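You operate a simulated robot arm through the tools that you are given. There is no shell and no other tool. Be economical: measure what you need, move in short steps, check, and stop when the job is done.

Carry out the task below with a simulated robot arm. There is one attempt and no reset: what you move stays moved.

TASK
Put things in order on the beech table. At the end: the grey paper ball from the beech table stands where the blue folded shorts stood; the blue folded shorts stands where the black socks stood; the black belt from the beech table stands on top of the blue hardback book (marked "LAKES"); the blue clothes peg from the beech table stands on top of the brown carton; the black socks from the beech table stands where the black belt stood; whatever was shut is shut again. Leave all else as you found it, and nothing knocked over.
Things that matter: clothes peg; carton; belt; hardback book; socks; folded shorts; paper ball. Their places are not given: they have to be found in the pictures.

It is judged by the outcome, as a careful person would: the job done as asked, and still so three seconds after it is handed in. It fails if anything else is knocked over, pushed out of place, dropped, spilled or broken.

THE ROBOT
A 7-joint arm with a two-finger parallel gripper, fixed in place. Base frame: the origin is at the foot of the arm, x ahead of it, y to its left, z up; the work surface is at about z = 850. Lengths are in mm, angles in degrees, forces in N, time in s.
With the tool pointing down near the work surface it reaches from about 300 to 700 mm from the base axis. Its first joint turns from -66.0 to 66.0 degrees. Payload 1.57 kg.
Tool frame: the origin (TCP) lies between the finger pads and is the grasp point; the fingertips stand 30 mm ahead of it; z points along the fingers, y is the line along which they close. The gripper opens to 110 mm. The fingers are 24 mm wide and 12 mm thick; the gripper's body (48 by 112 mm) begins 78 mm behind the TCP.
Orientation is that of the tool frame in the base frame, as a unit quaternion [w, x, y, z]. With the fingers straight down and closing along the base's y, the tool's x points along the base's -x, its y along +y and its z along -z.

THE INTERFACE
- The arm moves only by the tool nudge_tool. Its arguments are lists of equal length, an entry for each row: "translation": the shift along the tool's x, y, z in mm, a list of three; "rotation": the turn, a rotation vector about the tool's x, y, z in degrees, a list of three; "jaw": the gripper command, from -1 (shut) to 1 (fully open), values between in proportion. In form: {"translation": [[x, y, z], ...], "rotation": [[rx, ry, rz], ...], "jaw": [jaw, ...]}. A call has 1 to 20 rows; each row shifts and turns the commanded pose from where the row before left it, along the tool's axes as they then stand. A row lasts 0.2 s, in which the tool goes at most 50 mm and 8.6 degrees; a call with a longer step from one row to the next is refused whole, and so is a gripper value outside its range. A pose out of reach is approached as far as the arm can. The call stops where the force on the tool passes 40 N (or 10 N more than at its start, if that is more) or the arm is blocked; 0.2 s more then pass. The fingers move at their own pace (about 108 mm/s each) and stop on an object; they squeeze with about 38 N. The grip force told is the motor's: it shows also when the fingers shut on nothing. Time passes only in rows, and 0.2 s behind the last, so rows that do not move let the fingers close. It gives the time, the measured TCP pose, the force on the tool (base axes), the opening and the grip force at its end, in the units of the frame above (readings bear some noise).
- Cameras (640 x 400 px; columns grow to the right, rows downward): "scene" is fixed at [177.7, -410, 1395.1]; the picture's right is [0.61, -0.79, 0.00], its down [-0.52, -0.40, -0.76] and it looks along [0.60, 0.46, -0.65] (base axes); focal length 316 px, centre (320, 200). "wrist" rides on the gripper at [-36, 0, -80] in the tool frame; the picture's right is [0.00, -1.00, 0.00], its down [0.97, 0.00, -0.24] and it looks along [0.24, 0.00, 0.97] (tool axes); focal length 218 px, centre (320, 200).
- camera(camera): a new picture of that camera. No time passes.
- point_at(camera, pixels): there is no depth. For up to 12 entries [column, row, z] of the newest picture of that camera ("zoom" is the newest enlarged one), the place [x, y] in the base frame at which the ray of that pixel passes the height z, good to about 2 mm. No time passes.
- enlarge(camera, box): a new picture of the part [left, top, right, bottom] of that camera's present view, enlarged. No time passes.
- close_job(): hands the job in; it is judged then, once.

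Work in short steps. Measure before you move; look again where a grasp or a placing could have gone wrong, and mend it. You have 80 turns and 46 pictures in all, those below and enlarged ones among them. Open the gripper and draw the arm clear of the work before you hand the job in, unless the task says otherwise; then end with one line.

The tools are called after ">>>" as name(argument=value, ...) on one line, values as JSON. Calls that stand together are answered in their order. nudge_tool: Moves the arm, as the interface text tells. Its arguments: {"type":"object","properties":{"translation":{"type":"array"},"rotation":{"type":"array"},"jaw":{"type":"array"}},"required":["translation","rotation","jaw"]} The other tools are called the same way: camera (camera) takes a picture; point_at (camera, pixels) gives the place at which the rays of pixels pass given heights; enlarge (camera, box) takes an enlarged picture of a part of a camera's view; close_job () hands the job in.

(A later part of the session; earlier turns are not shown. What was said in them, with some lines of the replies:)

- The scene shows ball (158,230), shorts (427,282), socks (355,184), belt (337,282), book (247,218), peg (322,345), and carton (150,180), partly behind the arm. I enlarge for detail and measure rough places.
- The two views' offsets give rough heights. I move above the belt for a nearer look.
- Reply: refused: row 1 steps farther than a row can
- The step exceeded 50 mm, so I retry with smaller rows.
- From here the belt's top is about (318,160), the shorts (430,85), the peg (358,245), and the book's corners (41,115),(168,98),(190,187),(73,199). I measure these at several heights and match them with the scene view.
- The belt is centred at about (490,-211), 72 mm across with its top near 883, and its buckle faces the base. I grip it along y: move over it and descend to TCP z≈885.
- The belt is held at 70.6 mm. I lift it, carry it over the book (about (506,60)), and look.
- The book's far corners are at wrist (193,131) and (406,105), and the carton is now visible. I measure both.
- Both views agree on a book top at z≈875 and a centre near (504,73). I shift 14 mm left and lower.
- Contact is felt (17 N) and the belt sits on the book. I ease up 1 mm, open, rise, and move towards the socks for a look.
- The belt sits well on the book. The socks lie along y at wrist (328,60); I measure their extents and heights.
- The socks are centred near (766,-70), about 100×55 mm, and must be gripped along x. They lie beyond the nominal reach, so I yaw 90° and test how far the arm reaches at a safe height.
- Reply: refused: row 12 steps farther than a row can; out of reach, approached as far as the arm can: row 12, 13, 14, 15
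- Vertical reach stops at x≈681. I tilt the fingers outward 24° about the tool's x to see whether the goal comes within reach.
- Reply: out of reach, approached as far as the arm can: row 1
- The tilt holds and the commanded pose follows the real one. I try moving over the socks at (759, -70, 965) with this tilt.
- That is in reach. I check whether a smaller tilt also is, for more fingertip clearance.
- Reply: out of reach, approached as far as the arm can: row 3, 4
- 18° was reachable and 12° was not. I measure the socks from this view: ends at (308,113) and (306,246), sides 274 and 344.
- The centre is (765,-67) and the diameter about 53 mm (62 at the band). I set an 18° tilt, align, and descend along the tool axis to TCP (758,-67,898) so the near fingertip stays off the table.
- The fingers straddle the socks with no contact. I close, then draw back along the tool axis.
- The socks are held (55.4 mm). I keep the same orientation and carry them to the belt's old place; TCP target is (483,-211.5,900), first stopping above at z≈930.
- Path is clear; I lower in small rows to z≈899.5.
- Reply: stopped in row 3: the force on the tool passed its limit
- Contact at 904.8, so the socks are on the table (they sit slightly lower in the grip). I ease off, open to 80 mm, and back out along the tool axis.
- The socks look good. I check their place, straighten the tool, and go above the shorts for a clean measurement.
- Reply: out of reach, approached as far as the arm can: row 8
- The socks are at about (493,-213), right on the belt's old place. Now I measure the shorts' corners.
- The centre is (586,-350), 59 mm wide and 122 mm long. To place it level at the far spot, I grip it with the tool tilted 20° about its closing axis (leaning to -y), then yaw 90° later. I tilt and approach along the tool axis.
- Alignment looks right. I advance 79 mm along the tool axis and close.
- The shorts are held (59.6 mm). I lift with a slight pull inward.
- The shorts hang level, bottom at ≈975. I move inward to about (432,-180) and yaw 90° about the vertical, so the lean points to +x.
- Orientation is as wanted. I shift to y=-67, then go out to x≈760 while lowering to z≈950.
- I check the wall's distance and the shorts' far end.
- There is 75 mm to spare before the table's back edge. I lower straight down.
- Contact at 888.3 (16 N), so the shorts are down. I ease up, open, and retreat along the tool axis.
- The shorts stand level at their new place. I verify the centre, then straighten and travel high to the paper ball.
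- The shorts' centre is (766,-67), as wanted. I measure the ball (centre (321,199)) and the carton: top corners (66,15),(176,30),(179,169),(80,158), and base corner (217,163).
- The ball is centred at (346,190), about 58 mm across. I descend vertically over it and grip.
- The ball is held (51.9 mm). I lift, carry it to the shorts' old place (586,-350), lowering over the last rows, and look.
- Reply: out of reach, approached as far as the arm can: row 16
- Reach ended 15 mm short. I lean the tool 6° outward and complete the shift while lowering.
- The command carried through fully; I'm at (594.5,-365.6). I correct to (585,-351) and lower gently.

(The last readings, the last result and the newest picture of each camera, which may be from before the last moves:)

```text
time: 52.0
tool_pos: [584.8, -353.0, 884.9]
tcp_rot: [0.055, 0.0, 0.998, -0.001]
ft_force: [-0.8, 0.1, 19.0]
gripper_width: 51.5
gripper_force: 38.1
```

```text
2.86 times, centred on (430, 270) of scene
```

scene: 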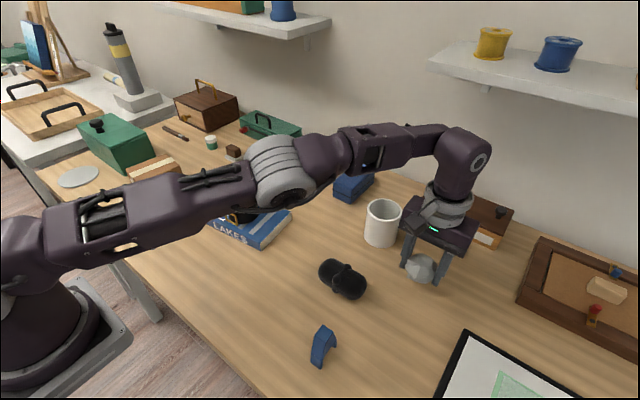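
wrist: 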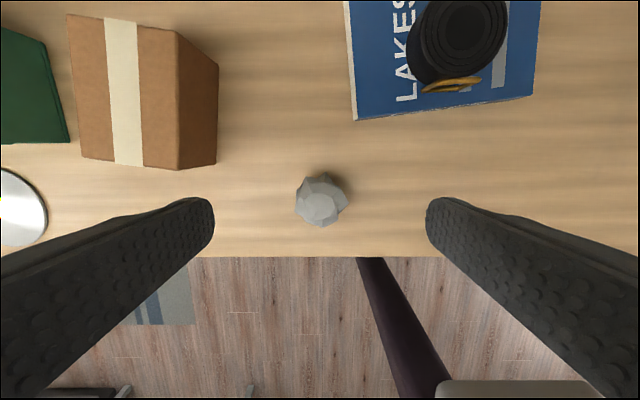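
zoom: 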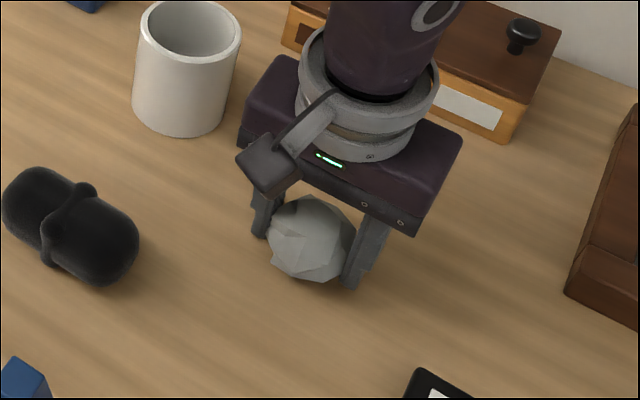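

Contact is felt (19 N) at 884.9. I ease up 1 mm, open gently, rise, then go to the peg with the tool upright.

>>> nudge_tool(translation=[[0, 0, -1], [0, 0, 0], [0, 0, 0], [0, 0, 0], [0, 0, -15], [0, 0, -30], [0, 0, -40], [40, 10, -20], [40, 10, -20], [40, 10, -10], [40, 10, 0], [0, 0, 0]], rotation=[[0, 0, 0], [0, 0, 0], [0, 0, 0], [0, 0, 0], [0, 0, 0], [0, 0, 0], [0, 0, 0], [0, 3, 0], [0, 3.2, 0], [0, 0, 0], [0, 0, 0], [0, 0, 0]], jaw=[-0.4, 0.1, 0.4, 0.7, 0.7, 0.7, 0.7, 0.7, 0.7, 0.7, 0.7, 0.7])

>>> camera(camera="wrist")

>>> camera(camera="scene")

```text
time: 54.6
tool_pos: [412.3, -311.7, 1013.5]
tcp_rot: [0.0, 0.0, 1.0, 0.0]
ft_force: [0.4, 0.6, 0.4]
gripper_width: 93.3
gripper_force: 0.0
```

```text
12 pictures are left
```

wrist: 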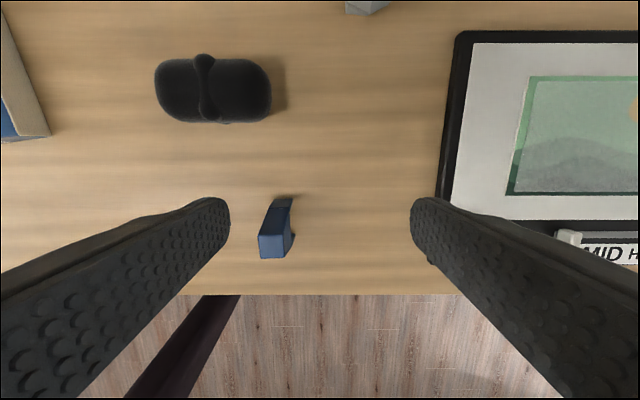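

```text
11 pictures are left
```

scene: 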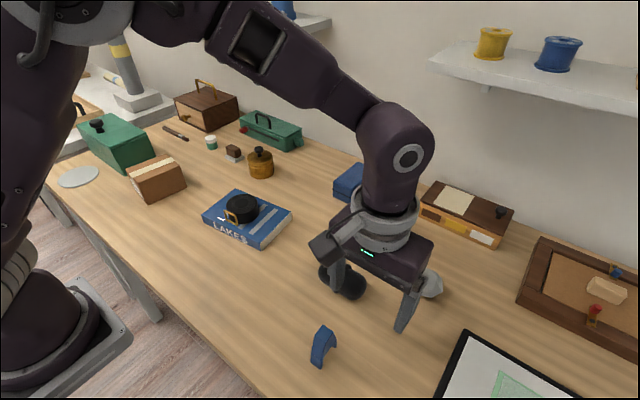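

The ball stands at the right place. I zoom on the peg around (277,228).

>>> enlarge(camera="wrist", box=[230, 180, 330, 280])

>>> enlarge(camera="scene", box=[290, 310, 360, 380])

```text
4.00 times, centred on (280, 230) of wrist
```

zoom: 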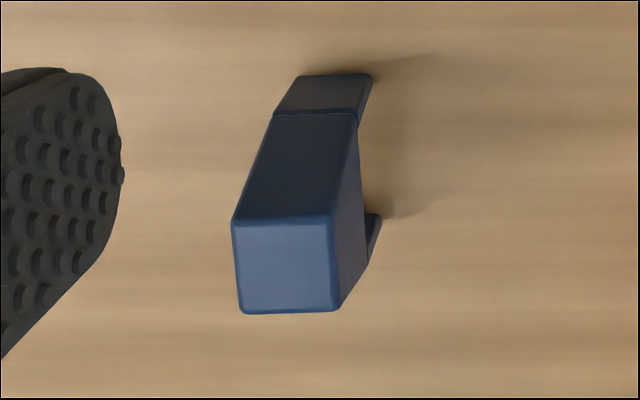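

```text
5.71 times, centred on (325, 345) of scene
```

zoom: 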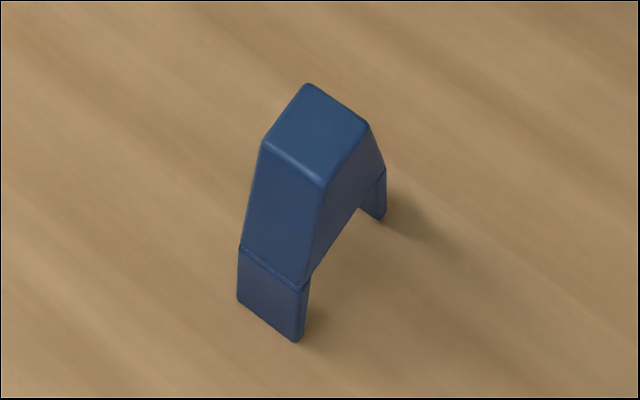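

The peg stands as an inverted V, legs spread along x and thickness along y. I measure its feet and top.

>>> point_at(camera="zoom", pixels=[[238, 300, 850], [300, 342, 850], [380, 219, 850], [308, 84, 900], [368, 125, 900], [322, 187, 900], [262, 147, 900], [315, 135, 890], [315, 135, 910]])

>>> point_at(camera="wrist", pixels=[[275, 198.5, 850], [293, 198.5, 850], [271, 246, 890], [271, 246, 900], [271, 246, 910], [258.5, 236, 900], [283, 234, 900], [294, 234.5, 850]])

```text
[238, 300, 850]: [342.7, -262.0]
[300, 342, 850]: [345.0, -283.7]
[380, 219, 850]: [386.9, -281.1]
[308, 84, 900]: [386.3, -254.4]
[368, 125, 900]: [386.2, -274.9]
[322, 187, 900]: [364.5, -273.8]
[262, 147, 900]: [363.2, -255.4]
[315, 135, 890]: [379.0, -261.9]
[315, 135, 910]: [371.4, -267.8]
```

```text
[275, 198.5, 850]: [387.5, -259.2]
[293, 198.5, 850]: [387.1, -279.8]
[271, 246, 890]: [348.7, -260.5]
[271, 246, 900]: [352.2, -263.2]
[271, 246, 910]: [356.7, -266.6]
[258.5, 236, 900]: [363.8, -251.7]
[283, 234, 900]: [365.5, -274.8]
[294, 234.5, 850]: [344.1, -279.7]
```

Feet centre (365,-271), thickness 20 mm, top near z 924. I grip at TCP (365,-271,904).

>>> nudge_tool(translation=[[23.7, 20.4, 0], [23.6, 20.3, 0], [0, 0, 40], [0, 0, 40], [0, 0, 20], [0, 0, 9.5], [0, 0, 0], [0, 0, 0], [0, 0, 0], [0, 0, 0]], rotation=[[0, 0, 0], [0, 0, 0], [0, 0, 0], [0, 0, 0], [0, 0, 0], [0, 0, 0], [0, 0, 0], [0, 0, 0], [0, 0, 0], [0, 0, 0]], jaw=[0.6, 0.2, 0.2, 0.2, 0.2, 0.2, -1, -1, -1, -1])

```text
time: 56.8
tool_pos: [366.0, -270.5, 901.8]
tcp_rot: [0.0, 0.0, 1.0, 0.0]
ft_force: [0.1, 0.5, -1.2]
gripper_width: 20.8
gripper_force: 33.9
```

The peg is held (20.8 mm). I lift it high and carry it towards the carton, stopping short for a look.

>>> nudge_tool(translation=[[0, 0, -15], [0, 0, -45], [0, 0, -45], [0, 0, -45], [-6, 46, 0], [-6, 46, 0], [-6, 46, 0], [-6, 46, 0], [-6, 46, 0], [-6, 46, 0], [-6, 46, 0], [-6, 46, 0], [-6, 46, 0], [-6, 46, 0], [-6, 46, 0], [-6, 46, 0], [0, 0, 0]], rotation=[[0, 0, 0], [0, 0, 0], [0, 0, 0], [0, 0, 0], [0, 0, 0], [0, 0, 0], [0, 0, 0], [0, 0, 0], [0, 0, 0], [0, 0, 0], [0, 0, 0], [0, 0, 0], [0, 0, 0], [0, 0, 0], [0, 0, 0], [0, 0, 0], [0, 0, 0]], jaw=[-1, -1, -1, -1, -1, -1, -1, -1, -1, -1, -1, -1, -1, -1, -1, -1, -1])

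>>> camera(camera="wrist")

>>> enlarge(camera="scene", box=[60, 100, 220, 220])

```text
time: 60.4
tool_pos: [437.2, 281.4, 1054.4]
tcp_rot: [0.0, 0.0, 1.0, 0.0]
ft_force: [-0.3, -0.3, -0.1]
gripper_width: 20.6
gripper_force: 34.3
```

```text
8 pictures are left
```

wrist: 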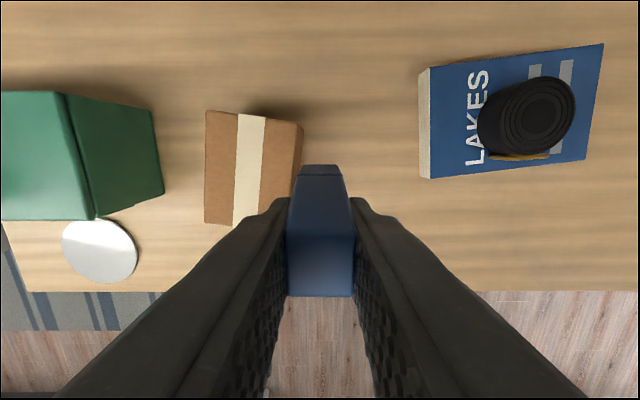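

```text
3.33 times, centred on (140, 160) of scene
```

zoom: 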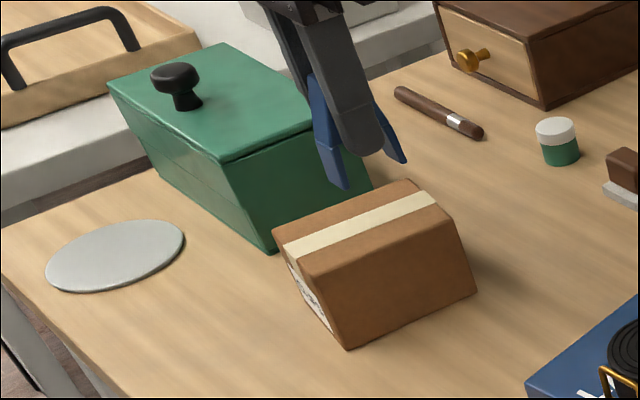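

I match the carton's top corners: zoom (273,232),(310,279),(452,222),(408,181) against wrist (206,111),(298,122),(204,222).

>>> point_at(camera="zoom", pixels=[[273, 231, 910], [310, 279, 910], [452, 222, 910], [408, 181, 910], [273, 231, 925], [310, 279, 925], [452, 222, 925], [408, 181, 925]])

>>> point_at(camera="wrist", pixels=[[206, 111, 910], [298, 122, 910], [204, 222, 910], [206, 111, 925], [298, 122, 925], [204, 222, 925]])

```text
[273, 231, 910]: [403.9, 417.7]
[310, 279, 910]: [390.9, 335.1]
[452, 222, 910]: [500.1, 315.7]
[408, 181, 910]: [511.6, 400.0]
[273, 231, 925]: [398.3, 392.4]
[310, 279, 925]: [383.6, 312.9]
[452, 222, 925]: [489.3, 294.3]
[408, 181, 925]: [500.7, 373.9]
```

```text
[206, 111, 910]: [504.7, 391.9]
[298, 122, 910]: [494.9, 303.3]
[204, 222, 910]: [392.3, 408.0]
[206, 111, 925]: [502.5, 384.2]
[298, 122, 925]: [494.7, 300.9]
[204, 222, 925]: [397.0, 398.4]
```

The carton's top is at z≈917, centre (447,356). I move over it and lower to near contact (TCP ≈ 969).

>>> nudge_tool(translation=[[-5, 37.3, 0], [-5, 37.3, 0], [0, 0, 40], [0, 0, 30], [0, 0, 8], [0, 0, 3], [0, 0, 2], [0, 0, 2], [0, 0, 0]], rotation=[[0, 0, 0], [0, 0, 0], [0, 0, 0], [0, 0, 0], [0, 0, 0], [0, 0, 0], [0, 0, 0], [0, 0, 0], [0, 0, 0]], jaw=[-1, -1, -1, -1, -1, -1, -1, -1, -1])

>>> enlarge(camera="scene", box=[80, 100, 220, 220])

```text
time: 62.4
tool_pos: [446.8, 356.2, 969.0]
tcp_rot: [0.0, -0.001, 1.0, 0.001]
ft_force: [2.9, -0.5, 26.7]
gripper_width: 20.5
gripper_force: 33.9
```

```text
3.33 times, centred on (150, 160) of scene
```

zoom: 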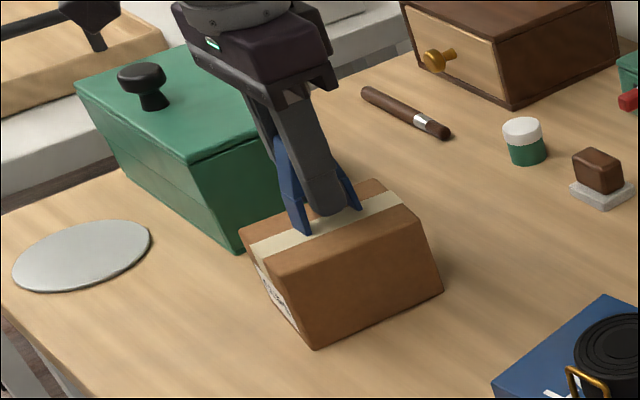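

Contact at 969 (27 N); the peg stands centred on the carton. I ease up 1.5 mm, open slowly to a moderate width, rise and withdraw.

>>> nudge_tool(translation=[[0, 0, -1.5], [0, 0, 0], [0, 0, 0], [0, 0, 0], [0, 0, -15], [0, 0, -40], [0, 0, -45], [30, -35, -10], [30, -35, 0], [20, -40, 0], [0, -45, 0], [0, -45, 0], [0, 0, 0]], rotation=[[0, 0, 0], [0, 0, 0], [0, 0, 0], [0, 0, 0], [0, 0, 0], [0, 0, 0], [0, 0, 0], [0, 0, 0], [0, 0, 0], [0, 0, 0], [0, 0, 0], [0, 0, 0], [0, 0, 0]], jaw=[-0.8, -0.45, -0.2, 0.1, 0.1, 0.1, 0.1, 0.1, 0.5, 1, 1, 1, 1])

>>> camera(camera="scene")

>>> camera(camera="wrist")

```text
time: 65.2
tool_pos: [367.6, 155.4, 1080.4]
tcp_rot: [0.0, 0.0, 1.0, 0.0]
ft_force: [0.5, -0.1, 0.8]
gripper_width: 109.8
gripper_force: 0.0
```

```text
5 pictures are left
```

scene: 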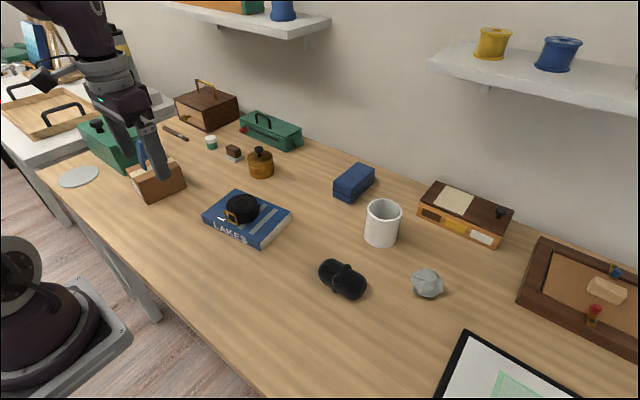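

```text
4 pictures are left
```

wrist: 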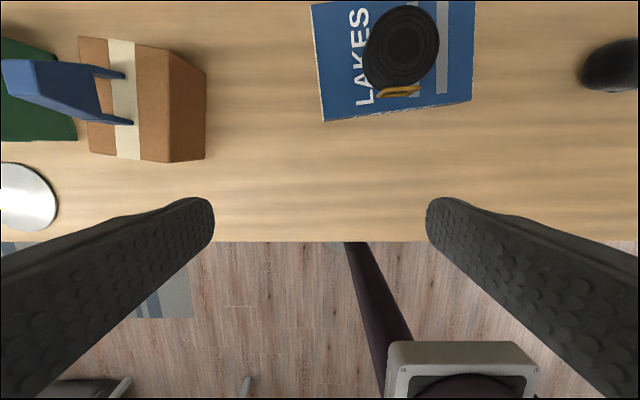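

The peg stands on the carton and everything is in place. A last check of the ball's spot.

>>> point_at(camera="scene", pixels=[[427, 283, 875], [343, 279, 876]])

```text
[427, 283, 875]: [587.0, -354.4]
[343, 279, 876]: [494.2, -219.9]
```

The ball is at (587,-354), on target. The gripper is open and clear, so I hand in.

>>> close_job()

```text
The job is handed in.
```

The job is handed in: all five items are where you asked, nothing was knocked over, and the shorts lie turned 90° from how they lay before.
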